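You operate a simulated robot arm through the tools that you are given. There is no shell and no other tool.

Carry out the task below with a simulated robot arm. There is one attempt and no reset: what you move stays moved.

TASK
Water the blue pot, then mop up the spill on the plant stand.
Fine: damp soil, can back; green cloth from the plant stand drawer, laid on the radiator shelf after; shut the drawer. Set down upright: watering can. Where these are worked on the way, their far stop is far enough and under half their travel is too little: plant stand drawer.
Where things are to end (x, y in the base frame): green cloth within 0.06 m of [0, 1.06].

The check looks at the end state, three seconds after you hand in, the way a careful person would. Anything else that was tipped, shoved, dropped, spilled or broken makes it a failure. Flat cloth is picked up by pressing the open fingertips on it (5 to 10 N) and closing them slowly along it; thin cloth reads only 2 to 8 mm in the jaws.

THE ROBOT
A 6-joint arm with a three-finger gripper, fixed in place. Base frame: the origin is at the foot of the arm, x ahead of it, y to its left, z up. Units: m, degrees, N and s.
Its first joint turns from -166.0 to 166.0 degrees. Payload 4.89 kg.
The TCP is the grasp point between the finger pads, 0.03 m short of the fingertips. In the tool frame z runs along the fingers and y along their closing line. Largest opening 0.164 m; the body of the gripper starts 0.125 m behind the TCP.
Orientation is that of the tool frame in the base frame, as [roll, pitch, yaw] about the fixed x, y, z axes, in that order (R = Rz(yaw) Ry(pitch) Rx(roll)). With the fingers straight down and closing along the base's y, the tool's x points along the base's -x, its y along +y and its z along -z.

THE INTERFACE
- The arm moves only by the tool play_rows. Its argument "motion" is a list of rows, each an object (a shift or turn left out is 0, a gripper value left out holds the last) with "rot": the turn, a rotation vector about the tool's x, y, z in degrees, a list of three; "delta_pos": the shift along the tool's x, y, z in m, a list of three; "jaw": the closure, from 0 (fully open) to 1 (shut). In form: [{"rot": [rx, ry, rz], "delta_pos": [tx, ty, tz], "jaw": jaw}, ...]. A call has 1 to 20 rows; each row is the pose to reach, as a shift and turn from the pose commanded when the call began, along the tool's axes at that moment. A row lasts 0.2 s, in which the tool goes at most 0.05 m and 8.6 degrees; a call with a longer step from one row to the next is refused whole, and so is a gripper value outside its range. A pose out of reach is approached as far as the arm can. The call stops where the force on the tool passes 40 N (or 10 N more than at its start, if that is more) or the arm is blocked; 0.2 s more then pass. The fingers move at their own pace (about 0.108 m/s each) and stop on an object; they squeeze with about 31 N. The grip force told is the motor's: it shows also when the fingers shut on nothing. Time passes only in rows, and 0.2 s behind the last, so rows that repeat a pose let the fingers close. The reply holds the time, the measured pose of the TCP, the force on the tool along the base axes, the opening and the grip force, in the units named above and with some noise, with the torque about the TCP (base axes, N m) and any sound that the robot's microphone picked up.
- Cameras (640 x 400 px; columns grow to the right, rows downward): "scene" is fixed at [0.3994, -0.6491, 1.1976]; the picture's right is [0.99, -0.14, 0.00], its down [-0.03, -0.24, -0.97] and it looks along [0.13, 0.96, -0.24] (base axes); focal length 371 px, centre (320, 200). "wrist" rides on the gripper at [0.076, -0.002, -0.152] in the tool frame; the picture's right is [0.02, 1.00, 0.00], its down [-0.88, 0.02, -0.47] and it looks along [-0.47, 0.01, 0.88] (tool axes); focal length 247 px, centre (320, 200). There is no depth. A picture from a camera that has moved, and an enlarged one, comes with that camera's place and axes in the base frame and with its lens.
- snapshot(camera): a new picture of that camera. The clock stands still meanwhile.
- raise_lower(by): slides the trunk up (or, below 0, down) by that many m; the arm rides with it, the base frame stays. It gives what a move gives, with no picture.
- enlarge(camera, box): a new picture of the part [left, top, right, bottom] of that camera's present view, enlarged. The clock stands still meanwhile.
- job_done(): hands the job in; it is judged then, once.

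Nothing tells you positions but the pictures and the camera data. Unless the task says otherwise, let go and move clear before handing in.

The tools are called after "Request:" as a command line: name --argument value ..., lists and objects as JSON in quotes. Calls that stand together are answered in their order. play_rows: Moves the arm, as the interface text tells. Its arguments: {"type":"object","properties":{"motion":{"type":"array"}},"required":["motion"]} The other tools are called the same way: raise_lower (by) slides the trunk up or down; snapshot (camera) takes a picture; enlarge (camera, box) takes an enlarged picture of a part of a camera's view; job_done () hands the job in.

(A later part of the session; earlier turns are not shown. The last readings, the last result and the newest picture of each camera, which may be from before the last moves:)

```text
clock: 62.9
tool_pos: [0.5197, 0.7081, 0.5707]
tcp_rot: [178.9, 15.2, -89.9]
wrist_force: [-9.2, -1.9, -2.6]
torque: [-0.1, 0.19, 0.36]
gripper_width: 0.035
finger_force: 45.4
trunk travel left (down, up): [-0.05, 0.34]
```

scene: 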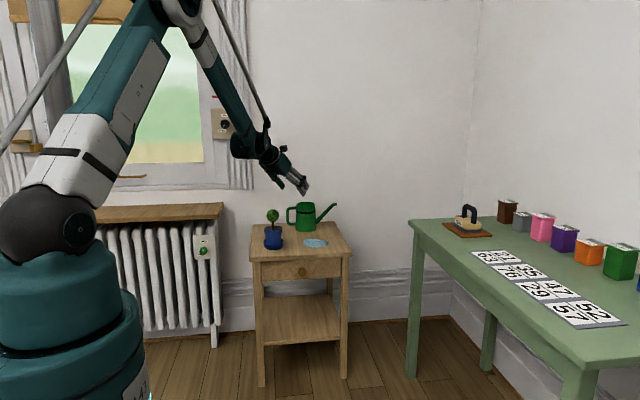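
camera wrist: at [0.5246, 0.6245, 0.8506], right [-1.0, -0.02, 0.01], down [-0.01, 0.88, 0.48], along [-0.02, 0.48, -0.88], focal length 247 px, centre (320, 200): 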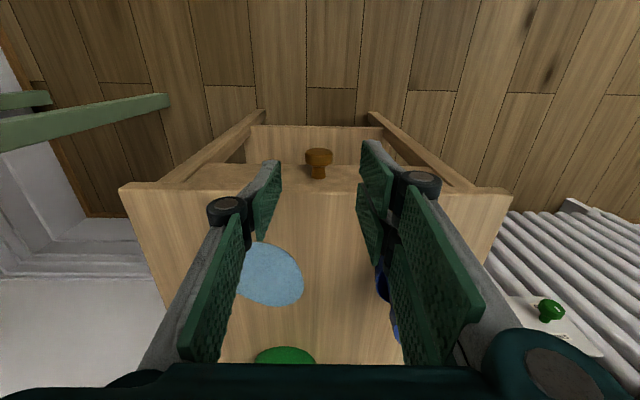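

Knob gripped (35 mm). I'll pull the drawer straight out toward −y.

Request:
play_rows --motion '[{"delta_pos": [0.0145, 0, -0.0039]}, {"delta_pos": [0.0338, 0, -0.0092]}, {"delta_pos": [0.0531, 0, -0.0144]}, {"delta_pos": [0.0724, 0, -0.0197]}, {"delta_pos": [0.0965, 0, -0.0262]}, {"delta_pos": [0.0965, 0, -0.0262]}]'

Request:
snapshot --camera "wrist"

Request:
snapshot --camera "scene"

```text
clock: 64.3
tool_pos: [0.52, 0.6075, 0.5703]
tcp_rot: [179.0, 15.2, -90.1]
wrist_force: [-12.5, 0.2, -19.6]
torque: [-0.64, 0.12, 0.43]
gripper_width: 0.0352
finger_force: 45.3
trunk travel left (down, up): [-0.05, 0.34]
```

```text
taken
camera wrist: at [0.5245, 0.4944, 0.6973], right [-1.0, -0.02, 0.01], down [-0.01, 0.73, 0.69], along [-0.03, 0.69, -0.73], focal length 247 px, centre (320, 200)
```

wrist: 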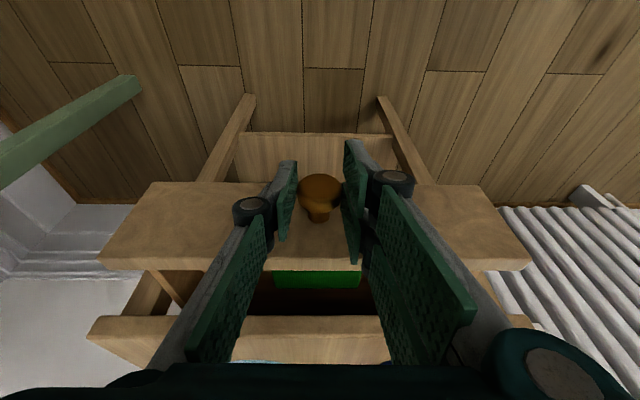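

```text
taken
```

scene: 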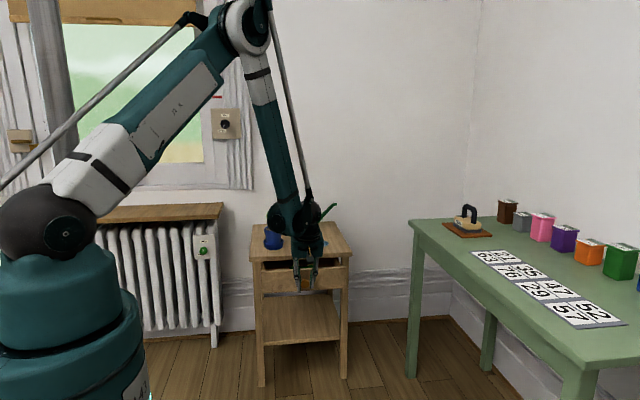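

The drawer is sliding and green cloth is visible inside. I'll keep pulling, easing down about 1.5 mm to relieve the vertical load.

Request:
play_rows --motion '[{"delta_pos": [0.0004, 0, 0.0014]}, {"delta_pos": [0.0197, 0, -0.0038]}, {"delta_pos": [0.039, 0, -0.0091]}, {"delta_pos": [0.0583, 0, -0.0143]}, {"delta_pos": [0.0776, 0, -0.0196]}, {"delta_pos": [0.0969, 0, -0.0248]}, {"delta_pos": [0.0969, 0, -0.0248]}]'

Request:
snapshot --camera "wrist"

Request:
snapshot --camera "scene"

```text
clock: 65.5
tool_pos: [0.5201, 0.531, 0.5715]
tcp_rot: [178.7, 15.0, -90.0]
wrist_force: [-4.6, 1.3, -15.8]
torque: [-1.15, -0.31, -0.08]
gripper_width: 0.0351
finger_force: 45.1
out of reach, approached as far as the arm can: row 5, 6
trunk travel left (down, up): [-0.05, 0.34]
stopped in row 6: the force on the tool passed its limit at 57 N (the readings are from after the stop); the commanded pose is now the measured one
```

```text
taken
camera wrist: at [0.5256, 0.4171, 0.6976], right [-1.0, -0.03, 0.02], down [-0.01, 0.73, 0.69], along [-0.03, 0.68, -0.73], focal length 247 px, centre (320, 200)
```

wrist: 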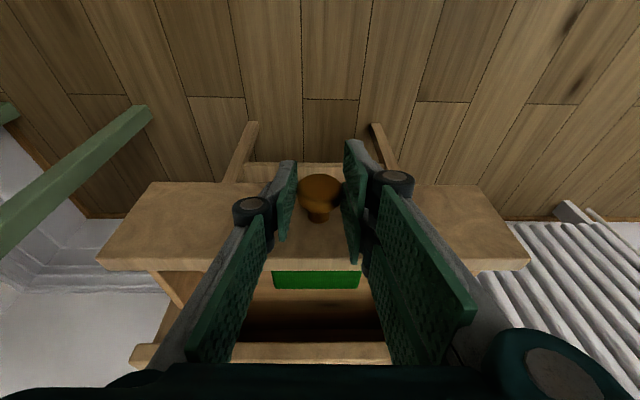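

```text
taken
```

scene: 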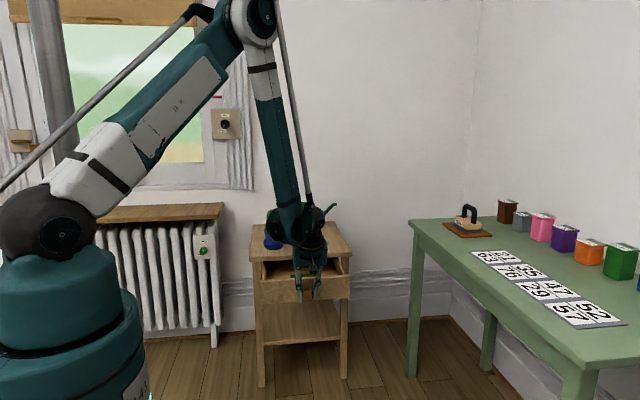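

The drawer is out about 0.177 m and hit a stop, and the green cloth lies inside. I'll release the knob, rise, and look into the drawer.

Request:
play_rows --motion '[{"jaw": 0.75}, {"jaw": 0.6}, {"jaw": 0.6}]'

Request:
play_rows --motion '[{"delta_pos": [-0.0079, 0, -0.0289]}, {"delta_pos": [-0.0157, 0, -0.0579]}, {"delta_pos": [-0.0262, 0, -0.0965]}, {"delta_pos": [-0.0393, 0, -0.1447]}, {"delta_pos": [-0.0524, 0, -0.193]}, {"delta_pos": [-0.0524, 0, -0.193]}]'

Request:
snapshot --camera "wrist"

Request:
enlarge --camera "scene" --box '[240, 200, 360, 300]'

```text
clock: 66.3
tool_pos: [0.5195, 0.531, 0.5711]
tcp_rot: [178.7, 15.0, -89.9]
wrist_force: [1.4, -1.3, 0.6]
torque: [-0.01, -0.01, 0.03]
gripper_width: 0.0654
finger_force: 0.0
trunk travel left (down, up): [-0.05, 0.34]
```

```text
clock: 67.8
tool_pos: [0.5246, 0.5301, 0.7707]
tcp_rot: [178.7, 14.9, -89.9]
wrist_force: [1.0, 0.0, -1.0]
torque: [-0.03, 0.07, 0.0]
gripper_width: 0.0658
finger_force: 0.0
trunk travel left (down, up): [-0.05, 0.34]
```

```text
taken
camera wrist: at [0.5316, 0.4166, 0.8982], right [-1.0, -0.03, 0.02], down [-0.01, 0.73, 0.69], along [-0.03, 0.69, -0.73], focal length 247 px, centre (320, 200)
```

wrist: 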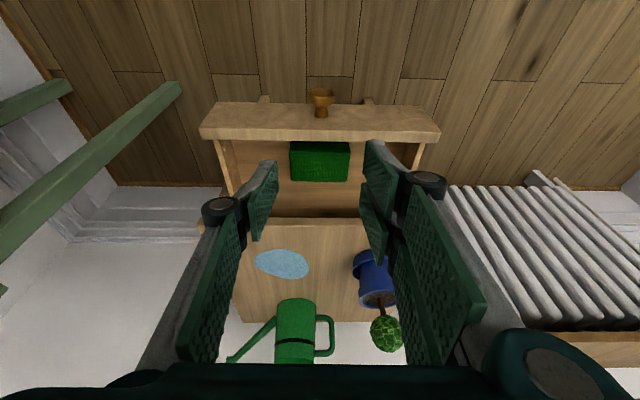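

```text
4.00 times, centred on (300, 250) of scene
camera zoom: at [0.3994, -0.6491, 1.1976], right [0.99, -0.14, 0.0], down [-0.03, -0.24, -0.97], along [0.13, 0.96, -0.24], focal length 1483 px, centre (400, 0)
```

zoom: 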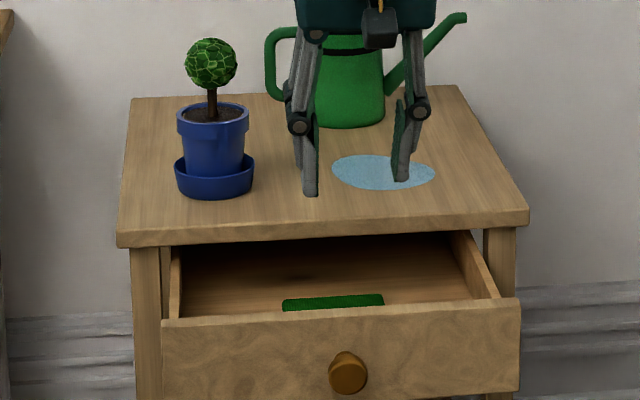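

I can see the green cloth folded near the front of the drawer. I'll zoom in on it.

Request:
enlarge --camera "wrist" --box '[190, 70, 450, 240]'

Request:
enlarge --camera "scene" --box '[270, 245, 330, 290]'

```text
2.35 times, centred on (320, 155) of wrist
camera zoom: at [0.5316, 0.4166, 0.8982], right [-1.0, -0.03, 0.02], down [-0.01, 0.73, 0.69], along [-0.03, 0.69, -0.73], focal length 581 px, centre (320, 306)
```

zoom: 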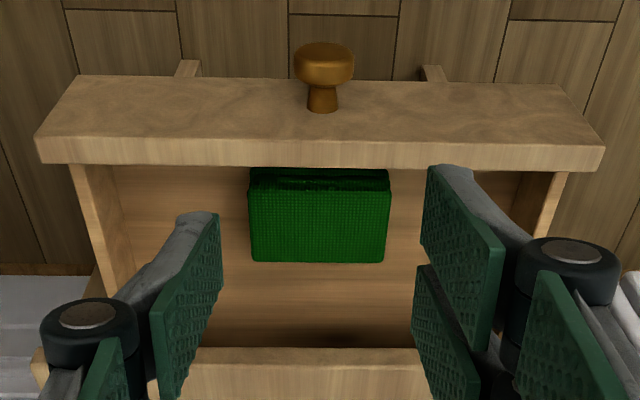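

```text
8.89 times, centred on (300, 268) of scene
camera zoom: at [0.3994, -0.6491, 1.1976], right [0.99, -0.14, 0.0], down [-0.03, -0.24, -0.97], along [0.13, 0.96, -0.24], focal length 3295 px, centre (498, -400)
```

zoom: 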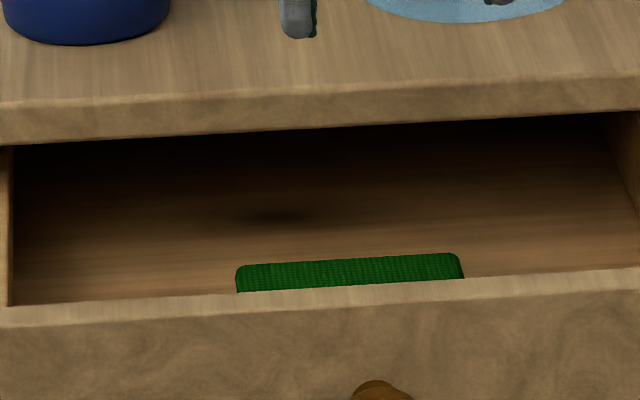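

The cloth is at about x 0.47 to 0.57, y 0.617 to 0.678, with its top near z≈0.571. I'll go vertical and hover over its centre.

Request:
play_rows --motion '[{"delta_pos": [-0.024, 0.0005, 0.0245], "rot": [0, 3.75, 0]}, {"delta_pos": [-0.048, 0.001, 0.049], "rot": [0, 7.5, 0]}, {"delta_pos": [-0.072, 0.0016, 0.0735], "rot": [0, 11.2, 0]}, {"delta_pos": [-0.096, 0.0022, 0.098], "rot": [0, 14.9, 0]}, {"delta_pos": [-0.096, 0.0022, 0.098], "rot": [0, 14.9, 0]}]'

Request:
snapshot --camera "wrist"

Request:
enlarge --camera "scene" --box '[250, 200, 350, 290]'

```text
clock: 69.0
tool_pos: [0.521, 0.6481, 0.7002]
tcp_rot: [178.7, 0.1, -89.5]
wrist_force: [-0.9, -0.9, 0.4]
torque: [0.12, -0.01, 0.02]
gripper_width: 0.0655
finger_force: 0.0
trunk travel left (down, up): [-0.05, 0.34]
```

```text
taken
camera wrist: at [0.5262, 0.5719, 0.8535], right [-1.0, -0.03, 0.02], down [-0.01, 0.88, 0.48], along [-0.03, 0.47, -0.88], focal length 247 px, centre (320, 200)
```

wrist: 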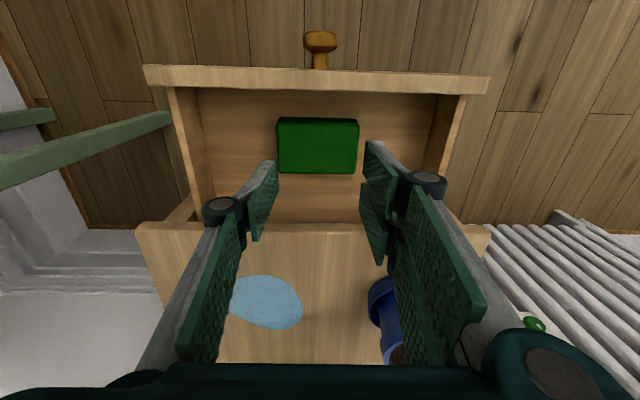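

```text
4.44 times, centred on (300, 245) of scene
camera zoom: at [0.3994, -0.6491, 1.1976], right [0.99, -0.14, 0.0], down [-0.03, -0.24, -0.97], along [0.13, 0.96, -0.24], focal length 1648 px, centre (409, 0)
```

zoom: 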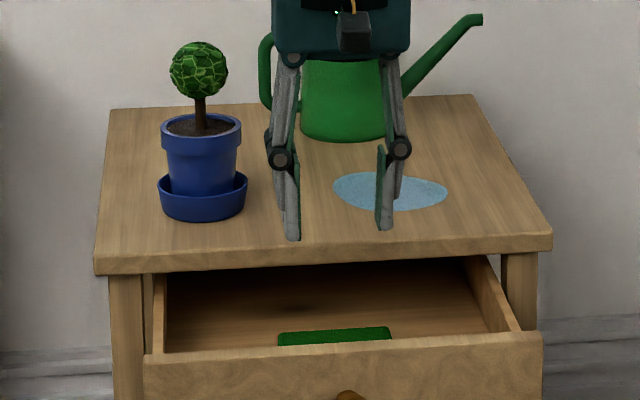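

I have the cloth centred at about (0.521, 0.655). I'll descend to just above it.

Request:
play_rows --motion '[{"delta_pos": [-0.0035, -0.0012, 0.03]}, {"delta_pos": [-0.007, -0.002, 0.06]}, {"delta_pos": [-0.007, -0.0024, 0.085]}, {"delta_pos": [-0.007, -0.0024, 0.085]}]'

Request:
snapshot --camera "wrist"

Request:
enlarge --camera "scene" --box '[260, 220, 340, 290]'

```text
clock: 70.0
tool_pos: [0.5215, 0.656, 0.6153]
tcp_rot: [178.8, 0.1, -89.6]
wrist_force: [0.1, -0.4, 1.1]
torque: [0.03, -0.01, 0.02]
gripper_width: 0.0655
finger_force: 0.1
trunk travel left (down, up): [-0.05, 0.34]
```

```text
taken
camera wrist: at [0.5269, 0.579, 0.768], right [-1.0, -0.03, 0.02], down [-0.01, 0.88, 0.48], along [-0.03, 0.47, -0.88], focal length 247 px, centre (320, 200)
```

wrist: 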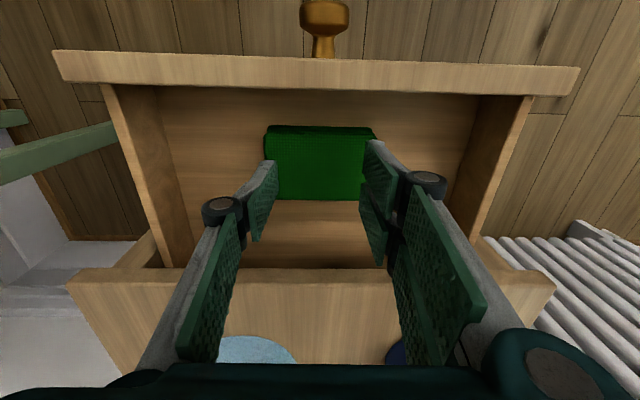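

```text
5.71 times, centred on (300, 255) of scene
camera zoom: at [0.3994, -0.6491, 1.1976], right [0.99, -0.14, 0.0], down [-0.03, -0.24, -0.97], along [0.13, 0.96, -0.24], focal length 2118 px, centre (434, -114)
```

zoom: 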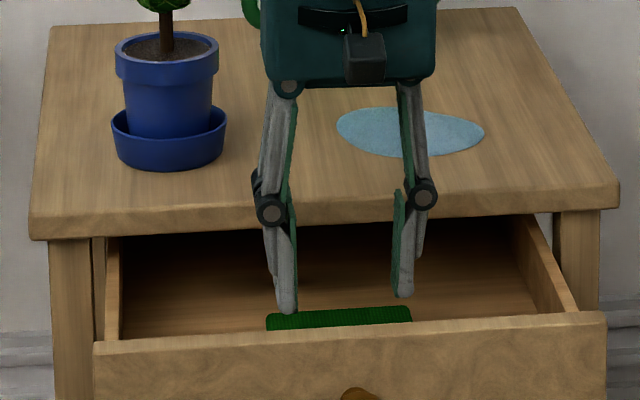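

The cloth's top is roughly 30 mm below the fingertips. I'll descend in stages, then creep until I feel light contact.

Request:
play_rows --motion '[{"delta_pos": [-0.002, -0.0003, 0.012]}, {"delta_pos": [-0.002, -0.0005, 0.022]}, {"delta_pos": [-0.002, -0.0005, 0.022]}]'

Request:
play_rows --motion '[{"delta_pos": [0, 0, 0.002]}, {"delta_pos": [0, 0, 0.004]}, {"delta_pos": [0, 0, 0.004]}]'

```text
clock: 70.8
tool_pos: [0.5206, 0.658, 0.5932]
tcp_rot: [178.7, 0.2, -89.6]
wrist_force: [-0.2, -0.3, -0.4]
torque: [0.02, 0.0, 0.03]
gripper_width: 0.0655
finger_force: 0.1
trunk travel left (down, up): [-0.05, 0.34]
```

```text
clock: 71.5
tool_pos: [0.5211, 0.6578, 0.5899]
tcp_rot: [178.6, 0.2, -89.7]
wrist_force: [0.3, 0.7, -0.3]
torque: [0.0, 0.01, -0.02]
gripper_width: 0.0658
finger_force: 0.0
trunk travel left (down, up): [-0.05, 0.34]
```

No contact yet at tip height 0.560. I'll continue in small steps.

Request:
play_rows --motion '[{"delta_pos": [0, 0, 0.002]}, {"delta_pos": [0, 0, 0.004]}, {"delta_pos": [0, 0, 0.004]}]'

Request:
play_rows --motion '[{"delta_pos": [0, 0, 0.0015]}, {"delta_pos": [0, 0, 0.003]}, {"delta_pos": [0, 0, 0.003]}]'

Request:
enlarge --camera "wrist" --box '[220, 90, 420, 230]'

```text
clock: 72.3
tool_pos: [0.5212, 0.6583, 0.5865]
tcp_rot: [178.8, 0.3, -89.6]
wrist_force: [6.8, 0.6, 24.6]
torque: [0.0, -1.15, 0.03]
gripper_width: 0.0706
finger_force: 5.0
trunk travel left (down, up): [-0.05, 0.34]
```

```text
clock: 72.8
tool_pos: [0.5229, 0.6564, 0.5882]
tcp_rot: [178.9, 0.2, -89.7]
wrist_force: [23.8, 0.2, 46.7]
torque: [-0.1, -1.74, 0.08]
gripper_width: 0.0295
finger_force: 16.6
trunk travel left (down, up): [-0.05, 0.34]
stopped in row 2: the force on the tool passed its limit at 54 N (the readings are from after the stop); the commanded pose is now the measured one
```

```text
2.86 times, centred on (320, 160) of wrist
camera zoom: at [0.5278, 0.58, 0.7399], right [-1.0, -0.03, 0.02], down [-0.01, 0.88, 0.48], along [-0.03, 0.48, -0.88], focal length 706 px, centre (320, 314)
```

zoom: 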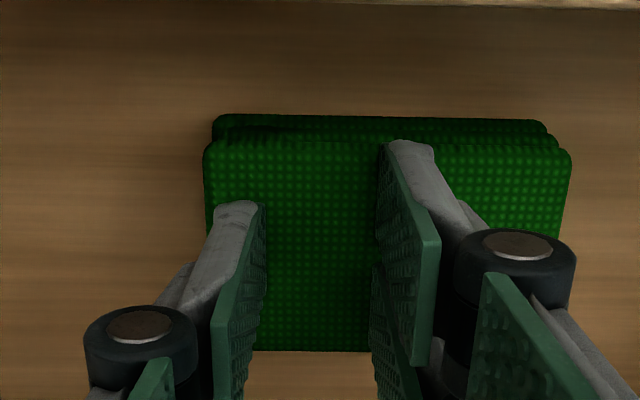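

I pressed too far, to about 50 N. I'll ease up at once to a light contact.

Request:
play_rows --motion '[{"delta_pos": [0, 0, -0.0015]}, {"delta_pos": [0, 0, -0.0025]}, {"delta_pos": [0, 0, -0.0025]}]'

Request:
enlarge --camera "wrist" --box '[220, 90, 420, 230]'

```text
clock: 73.6
tool_pos: [0.5204, 0.6587, 0.5879]
tcp_rot: [178.7, 0.0, -89.6]
wrist_force: [0.8, -0.4, 0.6]
torque: [0.01, 0.02, -0.01]
gripper_width: 0.0657
finger_force: 0.5
trunk travel left (down, up): [-0.05, 0.34]
```

```text
2.86 times, centred on (320, 160) of wrist
camera zoom: at [0.5263, 0.581, 0.7394], right [-1.0, -0.03, 0.02], down [-0.01, 0.88, 0.48], along [-0.03, 0.47, -0.88], focal length 706 px, centre (320, 314)
```

zoom: 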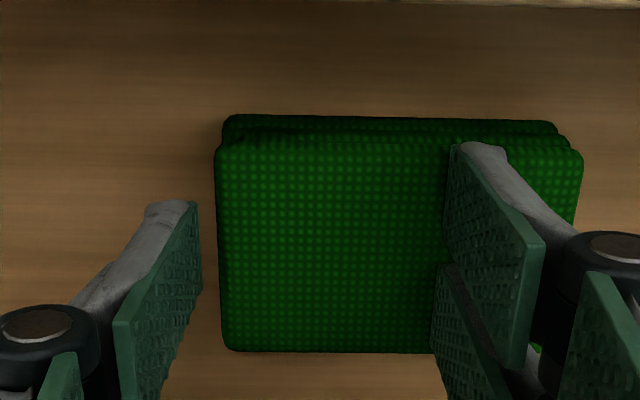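

The cloth slid about 2 cm to −x while I pressed; its centre is now near x=0.498. I'll lift slightly, re-centre over it, and approach in half-millimetre steps.

Request:
play_rows --motion '[{"delta_pos": [0, 0, -0.01]}, {"delta_pos": [0, 0.011, -0.01]}, {"delta_pos": [0.001, 0.022, -0.01]}, {"delta_pos": [0.001, 0.022, -0.004]}, {"delta_pos": [0.001, 0.022, -0.001]}, {"delta_pos": [0.001, 0.022, -0.001]}]'

Request:
enlarge --camera "wrist" --box '[220, 90, 420, 230]'

```text
clock: 75.0
tool_pos: [0.5002, 0.6555, 0.589]
tcp_rot: [178.8, 0.2, -89.6]
wrist_force: [-0.6, 0.2, 0.6]
torque: [0.0, -0.03, 0.01]
gripper_width: 0.0656
finger_force: 0.1
trunk travel left (down, up): [-0.05, 0.34]
```

```text
2.86 times, centred on (320, 160) of wrist
camera zoom: at [0.5045, 0.5798, 0.7415], right [-1.0, -0.03, 0.02], down [-0.01, 0.88, 0.48], along [-0.03, 0.47, -0.88], focal length 706 px, centre (320, 314)
```

zoom: 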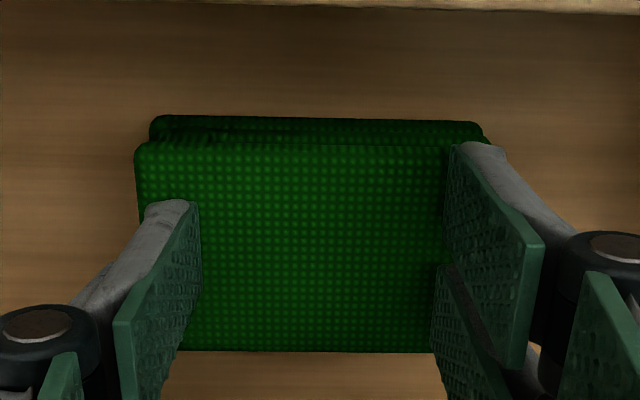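

Both fingertips are now over the cloth. I'll lower in tiny steps, reading the force each time.

Request:
play_rows --motion '[{"delta_pos": [0, 0, 0.001]}, {"delta_pos": [0, 0, 0.001]}]'

```text
clock: 75.6
tool_pos: [0.4992, 0.656, 0.5883]
tcp_rot: [178.8, 0.1, -89.6]
wrist_force: [-0.5, 0.6, 6.4]
torque: [0.03, -0.25, 0.03]
gripper_width: 0.066
finger_force: 0.1
trunk travel left (down, up): [-0.05, 0.34]
```

6.4 N is right in the recommended range. I'll close the jaws slowly along the cloth.

Request:
play_rows --motion '[{"jaw": 0.62}, {"jaw": 0.64}, {"jaw": 0.66}, {"jaw": 0.68}, {"jaw": 0.7}, {"jaw": 0.72}, {"jaw": 0.74}, {"jaw": 0.76}, {"jaw": 0.78}, {"jaw": 0.8}]'

Request:
enlarge --camera "wrist" --box '[220, 90, 420, 230]'

```text
clock: 77.8
tool_pos: [0.4995, 0.6557, 0.5895]
tcp_rot: [178.8, 0.2, -89.6]
wrist_force: [5.1, -0.4, 12.9]
torque: [-0.02, -0.43, -0.01]
gripper_width: 0.0342
finger_force: 2.0
trunk travel left (down, up): [-0.05, 0.34]
```

```text
2.86 times, centred on (320, 160) of wrist
camera zoom: at [0.5045, 0.5795, 0.7406], right [-1.0, -0.03, 0.02], down [-0.01, 0.88, 0.48], along [-0.03, 0.47, -0.88], focal length 706 px, centre (320, 314)
```

zoom: 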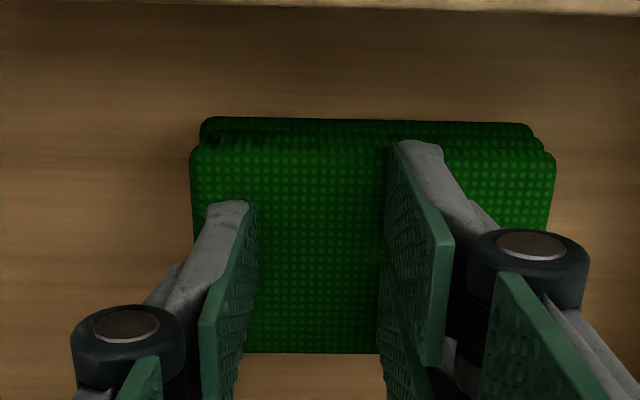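

The cloth is being drawn along by the left finger. I'll ease the pressure a hair and keep closing slowly.

Request:
play_rows --motion '[{"delta_pos": [0, 0, -0.0004], "jaw": 0.82}, {"delta_pos": [0, 0, -0.0004], "jaw": 0.84}, {"delta_pos": [0, 0, -0.0004], "jaw": 0.86}, {"delta_pos": [0, 0, -0.0004], "jaw": 0.88}, {"delta_pos": [0, 0, -0.0004], "jaw": 0.9}, {"delta_pos": [0, 0, -0.0004], "jaw": 0.92}, {"delta_pos": [0, 0, -0.0004], "jaw": 0.94}, {"delta_pos": [0, 0, -0.0004], "jaw": 0.96}, {"delta_pos": [0, 0, -0.0004], "jaw": 0.98}, {"delta_pos": [0, 0, -0.0004], "jaw": 1.0}, {"delta_pos": [0, 0, -0.0004], "jaw": 1.0}]'

Request:
enlarge --camera "wrist" --box '[220, 90, 420, 230]'

```text
clock: 80.2
tool_pos: [0.4987, 0.6571, 0.5898]
tcp_rot: [178.8, 0.1, -89.6]
wrist_force: [0.4, 0.2, 0.4]
torque: [0.0, -0.01, 0.02]
gripper_width: 0.0
finger_force: 31.1
trunk travel left (down, up): [-0.05, 0.34]
```

```text
2.86 times, centred on (320, 160) of wrist
camera zoom: at [0.5045, 0.5797, 0.7408], right [-1.0, -0.03, 0.02], down [-0.01, 0.88, 0.48], along [-0.03, 0.47, -0.88], focal length 706 px, centre (320, 314)
```

zoom: 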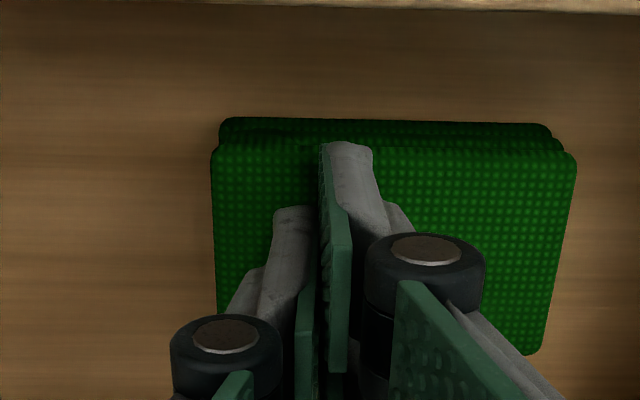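

I missed it: the jaws shut on nothing because the pressure faded as they closed. I'll lift, re-centre on the cloth (now near x=0.478), reopen, and repeat with the pressure held.

Request:
play_rows --motion '[{"delta_pos": [0, 0, -0.012]}, {"delta_pos": [0, 0.01, -0.012], "jaw": 0.8}, {"delta_pos": [0, 0.021, -0.012], "jaw": 0.65}, {"delta_pos": [0, 0.021, -0.004], "jaw": 0.65}, {"delta_pos": [0, 0.021, -0.001]}, {"delta_pos": [0, 0.021, -0.001]}]'

Request:
enlarge --camera "wrist" --box '[220, 90, 420, 230]'

```text
clock: 81.6
tool_pos: [0.4782, 0.6558, 0.5901]
tcp_rot: [178.8, 0.1, -89.6]
wrist_force: [-0.5, -0.1, 0.7]
torque: [0.03, 0.01, 0.03]
gripper_width: 0.0574
finger_force: 0.0
trunk travel left (down, up): [-0.05, 0.34]
```

```text
2.86 times, centred on (320, 160) of wrist
camera zoom: at [0.4841, 0.58, 0.7425], right [-1.0, -0.03, 0.02], down [-0.01, 0.88, 0.48], along [-0.03, 0.47, -0.88], focal length 706 px, centre (320, 314)
```

zoom: 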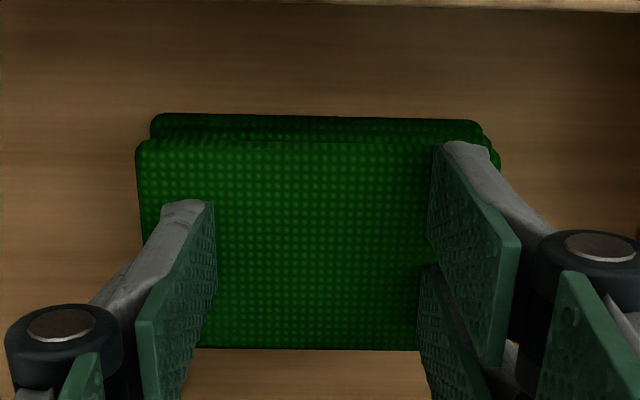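

Centred again. I'll press down in small steps to reach about 8 N.

Request:
play_rows --motion '[{"delta_pos": [0, 0, 0.0015]}, {"delta_pos": [0, 0, 0.0015]}]'

```text
clock: 82.2
tool_pos: [0.4784, 0.6567, 0.5893]
tcp_rot: [178.8, 0.2, -89.6]
wrist_force: [-1.0, -0.6, 1.6]
torque: [0.02, -0.07, 0.0]
gripper_width: 0.0575
finger_force: 0.3
trunk travel left (down, up): [-0.05, 0.34]
```

Request:
play_rows --motion '[{"delta_pos": [0, 0, 0.0008]}, {"delta_pos": [0, 0, 0.0008]}]'

```text
clock: 82.8
tool_pos: [0.4789, 0.6563, 0.5885]
tcp_rot: [178.8, 0.1, -89.6]
wrist_force: [2.1, 0.9, 9.7]
torque: [0.03, -0.34, 0.01]
gripper_width: 0.0581
finger_force: 0.9
trunk travel left (down, up): [-0.05, 0.34]
```

9.7 N contact. I'll close slowly in short bursts, watching the pressure.

Request:
play_rows --motion '[{"jaw": 0.67}, {"jaw": 0.69}, {"jaw": 0.71}, {"jaw": 0.73}, {"jaw": 0.75}]'

```text
clock: 84.0
tool_pos: [0.4785, 0.6574, 0.5882]
tcp_rot: [178.8, 0.0, -89.6]
wrist_force: [6.4, -0.5, 15.7]
torque: [-0.04, -0.58, 0.03]
gripper_width: 0.0434
finger_force: 2.4
trunk travel left (down, up): [-0.05, 0.34]
```

The reaction shows only the single finger is pressing, because the tool is rolled 1.2°. I'll lift a little, level the tool, and re-press so both sides bear.

Request:
play_rows --motion '[{"delta_pos": [0, 0, -0.004]}, {"delta_pos": [0, 0, -0.004], "rot": [1.2, 0, 0], "jaw": 0.65}, {"delta_pos": [0, 0, -0.004], "rot": [1.2, 0, 0], "jaw": 0.65}, {"delta_pos": [0, 0, -0.004], "rot": [1.2, 0, 0], "jaw": 0.65}]'

Request:
enlarge --camera "wrist" --box '[220, 90, 420, 230]'

```text
clock: 85.0
tool_pos: [0.4776, 0.6567, 0.591]
tcp_rot: [-180.0, 0.2, -89.7]
wrist_force: [0.1, 0.5, 0.3]
torque: [-0.01, -0.01, -0.02]
gripper_width: 0.057
finger_force: 0.1
trunk travel left (down, up): [-0.05, 0.34]
```

```text
2.86 times, centred on (320, 160) of wrist
camera zoom: at [0.4806, 0.5801, 0.7441], right [-1.0, -0.03, 0.0], down [-0.02, 0.88, 0.47], along [-0.01, 0.47, -0.88], focal length 706 px, centre (320, 314)
```

zoom: 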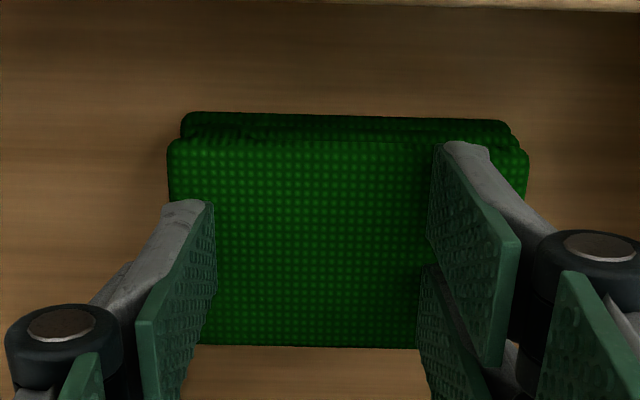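

Levelled. I'll shift 6 mm to re-centre and press again.

Request:
play_rows --motion '[{"delta_pos": [0, 0.006, 0]}, {"delta_pos": [0, 0.006, 0.0015]}, {"delta_pos": [0, 0.006, 0.0015]}]'

```text
clock: 85.8
tool_pos: [0.4726, 0.6563, 0.5913]
tcp_rot: [-179.9, 0.2, -89.6]
wrist_force: [0.1, -0.3, 0.1]
torque: [-0.01, 0.0, -0.03]
gripper_width: 0.0571
finger_force: 0.0
trunk travel left (down, up): [-0.05, 0.34]
```

Request:
play_rows --motion '[{"delta_pos": [0, 0, 0.0015]}, {"delta_pos": [0, 0, 0.0015]}]'

```text
clock: 86.4
tool_pos: [0.4709, 0.6565, 0.59]
tcp_rot: [180.0, 0.1, -89.6]
wrist_force: [0.6, 0.7, -0.4]
torque: [-0.03, 0.01, -0.03]
gripper_width: 0.0575
finger_force: 0.0
trunk travel left (down, up): [-0.05, 0.34]
```

Request:
play_rows --motion '[{"delta_pos": [0, 0, 0.0015]}, {"delta_pos": [0, 0, 0.0015]}]'

```text
clock: 87.0
tool_pos: [0.4711, 0.6563, 0.5881]
tcp_rot: [-180.0, 0.1, -89.6]
wrist_force: [-0.3, 2.3, 12.0]
torque: [-0.02, 0.09, 0.05]
gripper_width: 0.0576
finger_force: 0.1
trunk travel left (down, up): [-0.05, 0.34]
```

12 N and evenly balanced now. I'll ease a fraction and close slowly.

Request:
play_rows --motion '[{"delta_pos": [0, 0, -0.0002], "jaw": 0.67}, {"delta_pos": [0, 0, -0.0002], "jaw": 0.69}, {"delta_pos": [0, 0, -0.0002], "jaw": 0.71}, {"delta_pos": [0, 0, -0.0002], "jaw": 0.73}, {"delta_pos": [0, 0, -0.0002], "jaw": 0.75}, {"delta_pos": [0, 0, -0.0002], "jaw": 0.77}]'

Request:
enlarge --camera "wrist" --box '[220, 90, 420, 230]'

```text
clock: 88.4
tool_pos: [0.4733, 0.6552, 0.5884]
tcp_rot: [180.0, 0.3, -89.5]
wrist_force: [-1.0, -0.2, 18.0]
torque: [-0.07, 0.23, 0.01]
gripper_width: 0.0369
finger_force: 0.0
trunk travel left (down, up): [-0.05, 0.34]
```

```text
2.86 times, centred on (320, 160) of wrist
camera zoom: at [0.4745, 0.5795, 0.7404], right [-1.0, -0.03, 0.0], down [-0.02, 0.88, 0.48], along [-0.01, 0.48, -0.88], focal length 706 px, centre (320, 314)
```

zoom: 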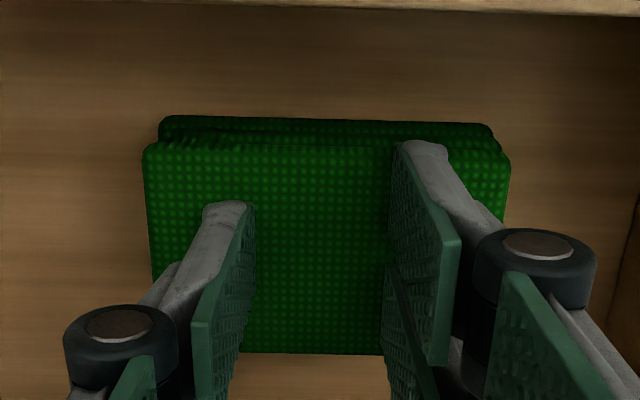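

Balanced, at 18 N, and the cloth is staying put. I'll continue closing with a slight lift to hold about 10 N.

Request:
play_rows --motion '[{"delta_pos": [0, 0, -0.0004], "jaw": 0.79}, {"delta_pos": [0, 0, -0.0004], "jaw": 0.81}, {"delta_pos": [0, 0, -0.0004], "jaw": 0.83}, {"delta_pos": [0, 0, -0.0004], "jaw": 0.85}, {"delta_pos": [0, 0, -0.0004], "jaw": 0.87}]'

```text
clock: 89.6
tool_pos: [0.4718, 0.6563, 0.5882]
tcp_rot: [179.9, 0.1, -89.5]
wrist_force: [-0.9, 0.1, 1.8]
torque: [0.01, 0.0, 0.05]
gripper_width: 0.0207
finger_force: 0.1
trunk travel left (down, up): [-0.05, 0.34]
```

Request:
play_rows --motion '[{"delta_pos": [0, 0, 0.0003], "jaw": 0.87}, {"delta_pos": [0, 0, 0.0003], "jaw": 0.87}]'

```text
clock: 90.2
tool_pos: [0.4721, 0.6564, 0.589]
tcp_rot: [180.0, 0.2, -89.6]
wrist_force: [0.0, 0.3, 5.1]
torque: [-0.03, 0.06, 0.03]
gripper_width: 0.0209
finger_force: 0.0
trunk travel left (down, up): [-0.05, 0.34]
```

Request:
play_rows --motion '[{"delta_pos": [0, 0, 0.0003], "jaw": 0.88}, {"delta_pos": [0, 0, 0.0003], "jaw": 0.9}, {"delta_pos": [0, 0, 0.0003], "jaw": 0.92}, {"delta_pos": [0, 0, 0.0003], "jaw": 0.94}]'

Request:
enlarge --camera "wrist" --box '[220, 90, 420, 230]'

```text
clock: 91.2
tool_pos: [0.4732, 0.6557, 0.5874]
tcp_rot: [-179.9, 0.1, -89.6]
wrist_force: [-0.4, -0.1, 1.5]
torque: [0.01, 0.04, 0.0]
gripper_width: 0.0096
finger_force: 0.0
trunk travel left (down, up): [-0.05, 0.34]
```

```text
2.86 times, centred on (320, 160) of wrist
camera zoom: at [0.4749, 0.5798, 0.7395], right [-1.0, -0.03, 0.0], down [-0.02, 0.88, 0.47], along [-0.01, 0.47, -0.88], focal length 706 px, centre (320, 314)
```

zoom: 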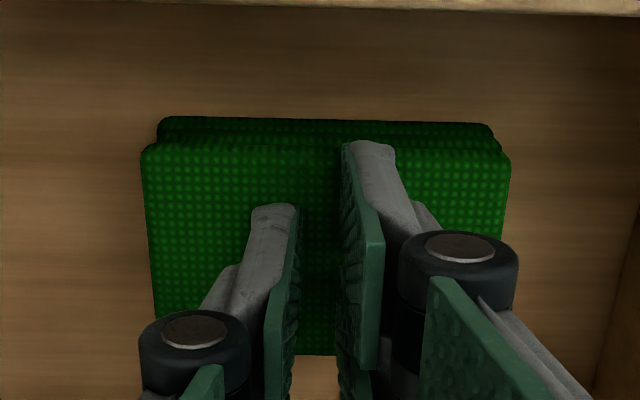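

The pressure is falling as the jaws near shut. I'll press a bit more and finish closing.

Request:
play_rows --motion '[{"delta_pos": [0, 0, 0.0006], "jaw": 0.94}, {"delta_pos": [0, 0, 0.0006], "jaw": 0.95}]'

```text
clock: 91.8
tool_pos: [0.4731, 0.6569, 0.587]
tcp_rot: [-180.0, 0.1, -89.6]
wrist_force: [0.2, -0.5, 1.8]
torque: [0.0, -0.04, 0.03]
gripper_width: 0.0077
finger_force: 0.0
trunk travel left (down, up): [-0.05, 0.34]
```

Request:
play_rows --motion '[{"delta_pos": [0, 0, 0.001], "jaw": 0.95}, {"delta_pos": [0, 0, 0.001], "jaw": 0.95}]'

```text
clock: 92.4
tool_pos: [0.472, 0.6569, 0.587]
tcp_rot: [180.0, 0.1, -89.5]
wrist_force: [1.0, 1.1, 19.8]
torque: [0.02, 0.03, 0.01]
gripper_width: 0.0079
finger_force: 0.1
trunk travel left (down, up): [-0.05, 0.34]
```

Request:
play_rows --motion '[{"delta_pos": [0, 0, -0.0003], "jaw": 0.96}, {"delta_pos": [0, 0, -0.0003], "jaw": 0.98}, {"delta_pos": [0, 0, -0.0003], "jaw": 1.0}, {"delta_pos": [0, 0, -0.0003], "jaw": 1.0}]'

Request:
enlarge --camera "wrist" --box '[220, 90, 420, 230]'

```text
clock: 93.4
tool_pos: [0.4726, 0.6558, 0.5865]
tcp_rot: [179.9, 0.1, -89.6]
wrist_force: [0.8, 0.1, 0.2]
torque: [0.01, 0.01, -0.02]
gripper_width: 0.0002
finger_force: 30.8
trunk travel left (down, up): [-0.05, 0.34]
```

```text
2.86 times, centred on (320, 160) of wrist
camera zoom: at [0.4749, 0.5799, 0.7381], right [-1.0, -0.03, 0.0], down [-0.02, 0.88, 0.47], along [-0.01, 0.47, -0.88], focal length 706 px, centre (320, 314)
```

zoom: 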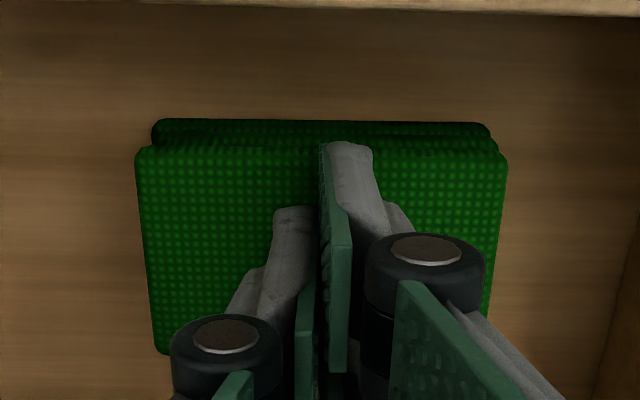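

The slow pinch on this thick folded stack slips again. Since the cloth is a compact fold, I'll drag it back to the middle of the drawer and grip it by its two short sides instead.

Request:
play_rows --motion '[{"delta_pos": [0, 0, 0.001]}, {"delta_pos": [0, 0, 0.001]}]'

```text
clock: 94.0
tool_pos: [0.4727, 0.6568, 0.5846]
tcp_rot: [-179.9, 0.0, -89.6]
wrist_force: [0.7, 0.6, 7.5]
torque: [0.03, -0.05, -0.03]
gripper_width: 0.0058
finger_force: 30.4
trunk travel left (down, up): [-0.05, 0.34]
```

The jaw reading jumped to 5.8 mm at 30 N, which is in the range expected for cloth in the jaws. I'll lift gently and see whether the cloth comes.

Request:
play_rows --motion '[{"delta_pos": [0, 0, -0.005], "jaw": 1.0}, {"delta_pos": [0, 0, -0.015]}, {"delta_pos": [0, 0, -0.025]}, {"delta_pos": [0, 0, -0.025]}]'

Request:
snapshot --camera "wrist"

Request:
enlarge --camera "scene" --box '[250, 220, 340, 300]'

```text
clock: 95.0
tool_pos: [0.4718, 0.6555, 0.6104]
tcp_rot: [180.0, 0.1, -89.5]
wrist_force: [0.0, -0.4, -0.1]
torque: [-0.01, 0.06, 0.03]
gripper_width: 0.0
finger_force: 31.1
trunk travel left (down, up): [-0.05, 0.34]
```

```text
taken
camera wrist: at [0.475, 0.5798, 0.7621], right [-1.0, -0.03, 0.0], down [-0.02, 0.88, 0.47], along [-0.01, 0.47, -0.88], focal length 247 px, centre (320, 200)
```

wrist: 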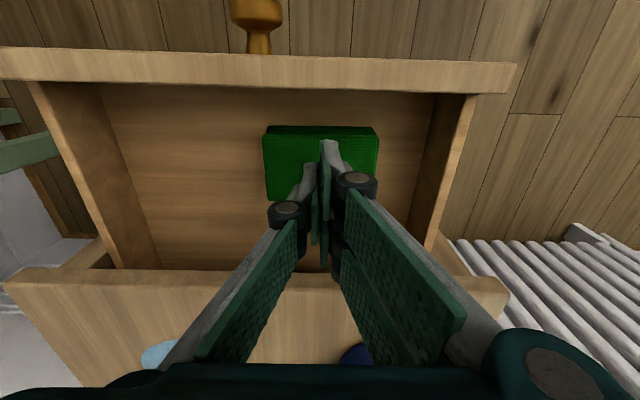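

```text
5.00 times, centred on (295, 260) of scene
camera zoom: at [0.3994, -0.6491, 1.1976], right [0.99, -0.14, 0.0], down [-0.03, -0.24, -0.97], along [0.13, 0.96, -0.24], focal length 1854 px, centre (445, -100)
```

zoom: 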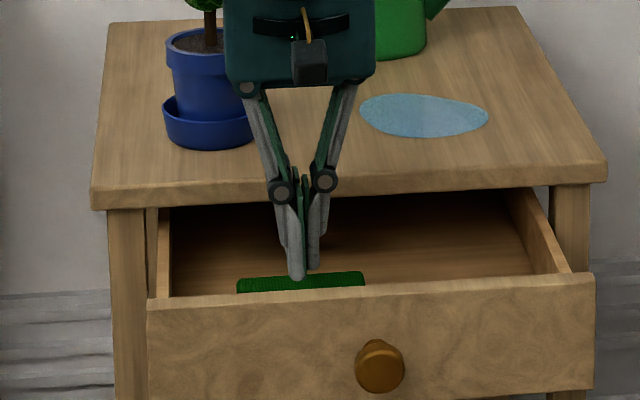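

The cloth stayed behind; that reading was just the cloth wedging the closed tips. I'll press lightly with closed tips and drag the stack toward the drawer's centre so I can grip it from the sides.

Request:
play_rows --motion '[{"delta_pos": [0, 0, 0.012]}, {"delta_pos": [0, 0, 0.022]}, {"delta_pos": [0, 0, 0.0255]}, {"delta_pos": [0, 0, 0.0255]}]'

```text
clock: 96.0
tool_pos: [0.4731, 0.6557, 0.5851]
tcp_rot: [179.9, 0.2, -89.5]
wrist_force: [2.7, 2.0, 17.4]
torque: [-0.01, -0.06, 0.0]
gripper_width: 0.0061
finger_force: 31.0
trunk travel left (down, up): [-0.05, 0.34]
```

Request:
play_rows --motion '[{"delta_pos": [0, -0.008, 0]}, {"delta_pos": [0, -0.016, 0]}, {"delta_pos": [0, -0.024, 0]}, {"delta_pos": [0, -0.032, 0]}, {"delta_pos": [0, -0.04, 0]}, {"delta_pos": [0, -0.045, 0]}]'

Request:
snapshot --camera "wrist"

```text
clock: 97.4
tool_pos: [0.5159, 0.6573, 0.586]
tcp_rot: [179.9, 0.3, -89.6]
wrist_force: [-11.7, 0.1, 24.1]
torque: [-0.05, 0.36, -0.01]
gripper_width: 0.0059
finger_force: 31.2
trunk travel left (down, up): [-0.05, 0.34]
```

```text
taken
camera wrist: at [0.5185, 0.5797, 0.7373], right [-1.0, -0.03, 0.0], down [-0.02, 0.88, 0.48], along [-0.01, 0.48, -0.88], focal length 247 px, centre (320, 200)
```

wrist: 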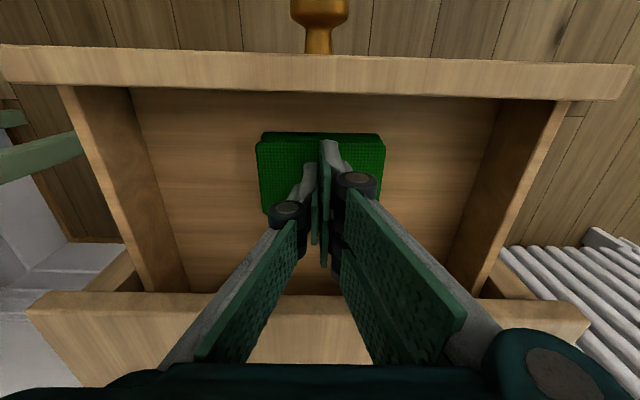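

Dragging works; the cloth is now centred at x≈0.516. I'll rise, open wide, and look before coming down around its ends.

Request:
play_rows --motion '[{"delta_pos": [0, 0, -0.012]}, {"delta_pos": [0, 0, -0.03]}, {"delta_pos": [0, 0, -0.045], "jaw": 0.5}, {"delta_pos": [0, 0, -0.045], "jaw": 0.22}, {"delta_pos": [0, 0, -0.045], "jaw": 0.22}, {"delta_pos": [0, 0, -0.045], "jaw": 0.22}]'

Request:
snapshot --camera "wrist"

Request:
enlarge --camera "wrist" --box '[220, 90, 420, 230]'

```text
clock: 98.8
tool_pos: [0.5168, 0.6562, 0.6303]
tcp_rot: [179.9, 0.2, -89.6]
wrist_force: [-0.2, -0.7, -0.3]
torque: [-0.04, 0.0, 0.05]
gripper_width: 0.1276
finger_force: 0.1
trunk travel left (down, up): [-0.05, 0.34]
```

```text
taken
camera wrist: at [0.5194, 0.5793, 0.7815], right [-1.0, -0.03, 0.0], down [-0.02, 0.88, 0.47], along [-0.01, 0.47, -0.88], focal length 247 px, centre (320, 200)
```

wrist: 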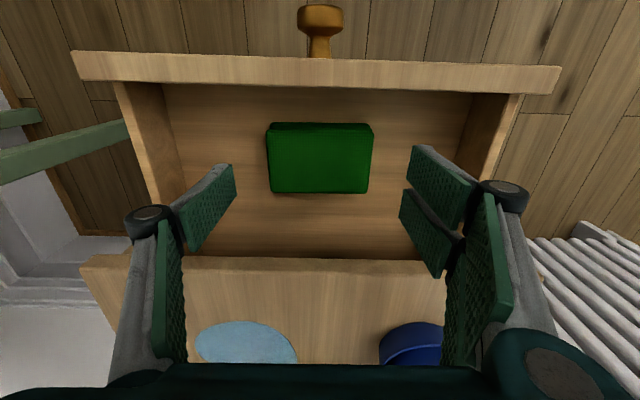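

```text
2.86 times, centred on (320, 160) of wrist
camera zoom: at [0.5194, 0.5793, 0.7815], right [-1.0, -0.03, 0.0], down [-0.02, 0.88, 0.47], along [-0.01, 0.47, -0.88], focal length 706 px, centre (320, 314)
```

zoom: 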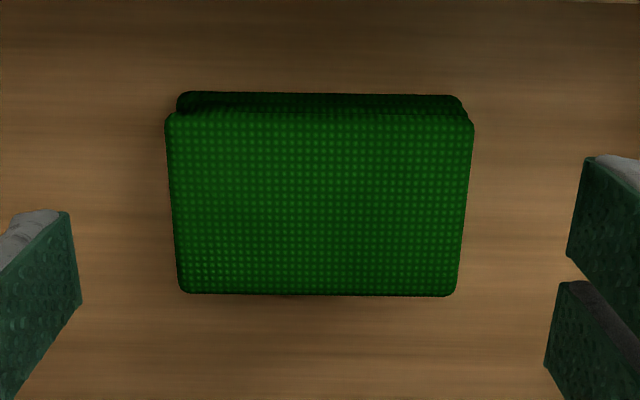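

The cloth is centred between the open fingers, about 0.10 m wide. I'll lower the tips beside its ends, checking for floor contact.

Request:
play_rows --motion '[{"delta_pos": [-0.0015, -0.001, 0.02]}, {"delta_pos": [-0.0015, -0.001, 0.04]}, {"delta_pos": [-0.0015, -0.001, 0.05]}, {"delta_pos": [-0.0015, -0.001, 0.05]}]'

Request:
play_rows --motion '[{"delta_pos": [0, 0, 0.003]}, {"delta_pos": [0, 0, 0.005]}, {"delta_pos": [0, 0, 0.005]}]'

Request:
snapshot --camera "wrist"

```text
clock: 99.8
tool_pos: [0.5184, 0.6577, 0.5792]
tcp_rot: [179.9, 0.1, -89.6]
wrist_force: [-0.7, 0.2, -0.1]
torque: [0.0, 0.0, 0.02]
gripper_width: 0.1278
finger_force: 0.0
trunk travel left (down, up): [-0.05, 0.34]
```

```text
clock: 100.6
tool_pos: [0.5184, 0.6573, 0.5746]
tcp_rot: [-180.0, 0.1, -89.5]
wrist_force: [-0.2, -0.3, 0.4]
torque: [0.02, 0.02, 0.03]
gripper_width: 0.1279
finger_force: 0.0
trunk travel left (down, up): [-0.05, 0.34]
```

```text
taken
camera wrist: at [0.521, 0.5812, 0.7268], right [-1.0, -0.03, 0.0], down [-0.02, 0.88, 0.47], along [-0.01, 0.47, -0.88], focal length 247 px, centre (320, 200)
```

wrist: 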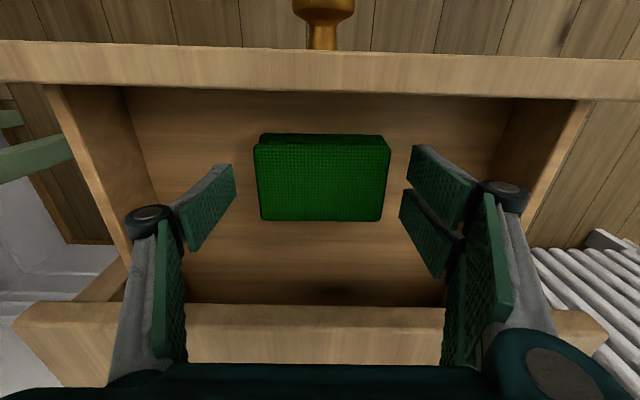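

Request:
play_rows --motion '[{"delta_pos": [0, 0, 0.002]}, {"delta_pos": [0, 0, 0.004]}, {"delta_pos": [0, 0, 0.004]}]'

```text
clock: 101.4
tool_pos: [0.519, 0.6569, 0.5707]
tcp_rot: [-180.0, 0.1, -89.5]
wrist_force: [-0.5, -0.7, 0.7]
torque: [0.03, -0.02, 0.0]
gripper_width: 0.1278
finger_force: 0.0
trunk travel left (down, up): [-0.05, 0.34]
```

Request:
play_rows --motion '[{"delta_pos": [0, 0, 0.002]}, {"delta_pos": [0, 0, 0.003]}, {"delta_pos": [0, 0, 0.003]}]'

```text
clock: 102.2
tool_pos: [0.5179, 0.6587, 0.5674]
tcp_rot: [180.0, 0.1, -89.6]
wrist_force: [-0.1, 0.5, -0.5]
torque: [0.03, 0.03, -0.05]
gripper_width: 0.1279
finger_force: 0.1
trunk travel left (down, up): [-0.05, 0.34]
```

Request:
play_rows --motion '[{"delta_pos": [0, 0, 0.002]}, {"delta_pos": [0, 0, 0.003]}, {"delta_pos": [0, 0, 0.003]}]'

```text
clock: 103.0
tool_pos: [0.5194, 0.657, 0.5634]
tcp_rot: [180.0, 0.1, -89.6]
wrist_force: [0.0, -0.2, 0.2]
torque: [-0.01, 0.0, -0.02]
gripper_width: 0.1279
finger_force: 0.2
trunk travel left (down, up): [-0.05, 0.34]
```

The tips are at z≈0.533, still off the floor and beside the cloth's full height. I'll close slowly on its ends.

Request:
play_rows --motion '[{"jaw": 0.28}, {"jaw": 0.33}, {"jaw": 0.37}, {"jaw": 0.4}, {"jaw": 0.43}, {"jaw": 0.46}, {"jaw": 0.49}, {"jaw": 0.52}]'

Request:
enlarge --camera "wrist" --box '[180, 90, 460, 260]'

```text
clock: 104.8
tool_pos: [0.5178, 0.657, 0.5653]
tcp_rot: [-179.9, 0.1, -89.6]
wrist_force: [-1.0, 0.3, 5.8]
torque: [0.02, 0.05, 0.02]
gripper_width: 0.0991
finger_force: 30.6
trunk travel left (down, up): [-0.05, 0.34]
```

```text
2.29 times, centred on (320, 175) of wrist
camera zoom: at [0.5205, 0.5814, 0.717], right [-1.0, -0.03, 0.0], down [-0.02, 0.88, 0.48], along [-0.01, 0.47, -0.88], focal length 564 px, centre (320, 257)
```

zoom: 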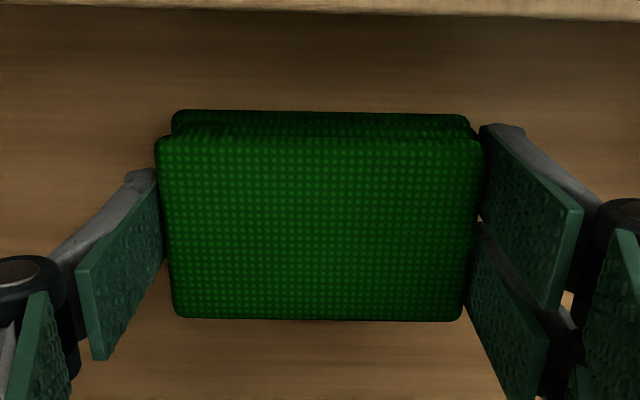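

The cloth is held firmly by its ends (0.099 m, 30.6 N), acting like a stiff pad. I'll lift gently and check.

Request:
play_rows --motion '[{"delta_pos": [0, 0, -0.004]}, {"delta_pos": [0, 0, -0.014]}, {"delta_pos": [0, 0, -0.03]}, {"delta_pos": [0, 0, -0.045]}, {"delta_pos": [0, 0, -0.045]}]'

Request:
snapshot --camera "wrist"

Request:
enlarge --camera "scene" --box '[250, 220, 340, 300]'

```text
clock: 106.0
tool_pos: [0.5183, 0.6578, 0.609]
tcp_rot: [180.0, 0.1, -89.6]
wrist_force: [0.6, -0.1, -0.4]
torque: [-0.01, 0.02, 0.0]
gripper_width: 0.0992
finger_force: 31.6
trunk travel left (down, up): [-0.05, 0.34]
```

```text
taken
camera wrist: at [0.5203, 0.5817, 0.7615], right [-1.0, -0.03, 0.0], down [-0.02, 0.88, 0.47], along [-0.01, 0.47, -0.88], focal length 247 px, centre (320, 200)
```

wrist: 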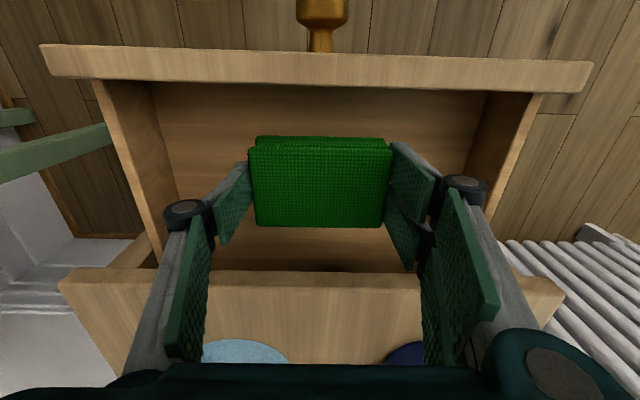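

```text
5.00 times, centred on (295, 260) of scene
camera zoom: at [0.3994, -0.6491, 1.1976], right [0.99, -0.14, 0.0], down [-0.03, -0.24, -0.97], along [0.13, 0.96, -0.24], focal length 1854 px, centre (445, -100)
```

zoom: 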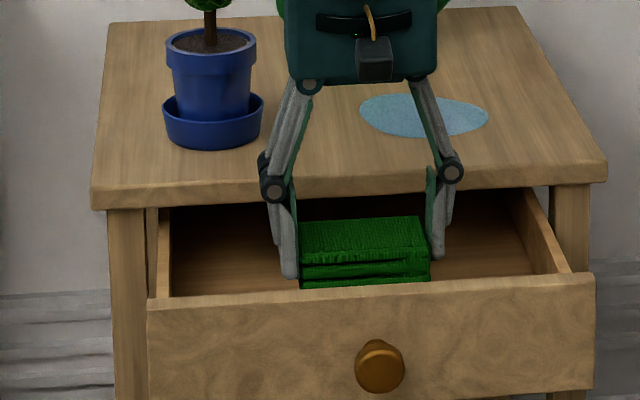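

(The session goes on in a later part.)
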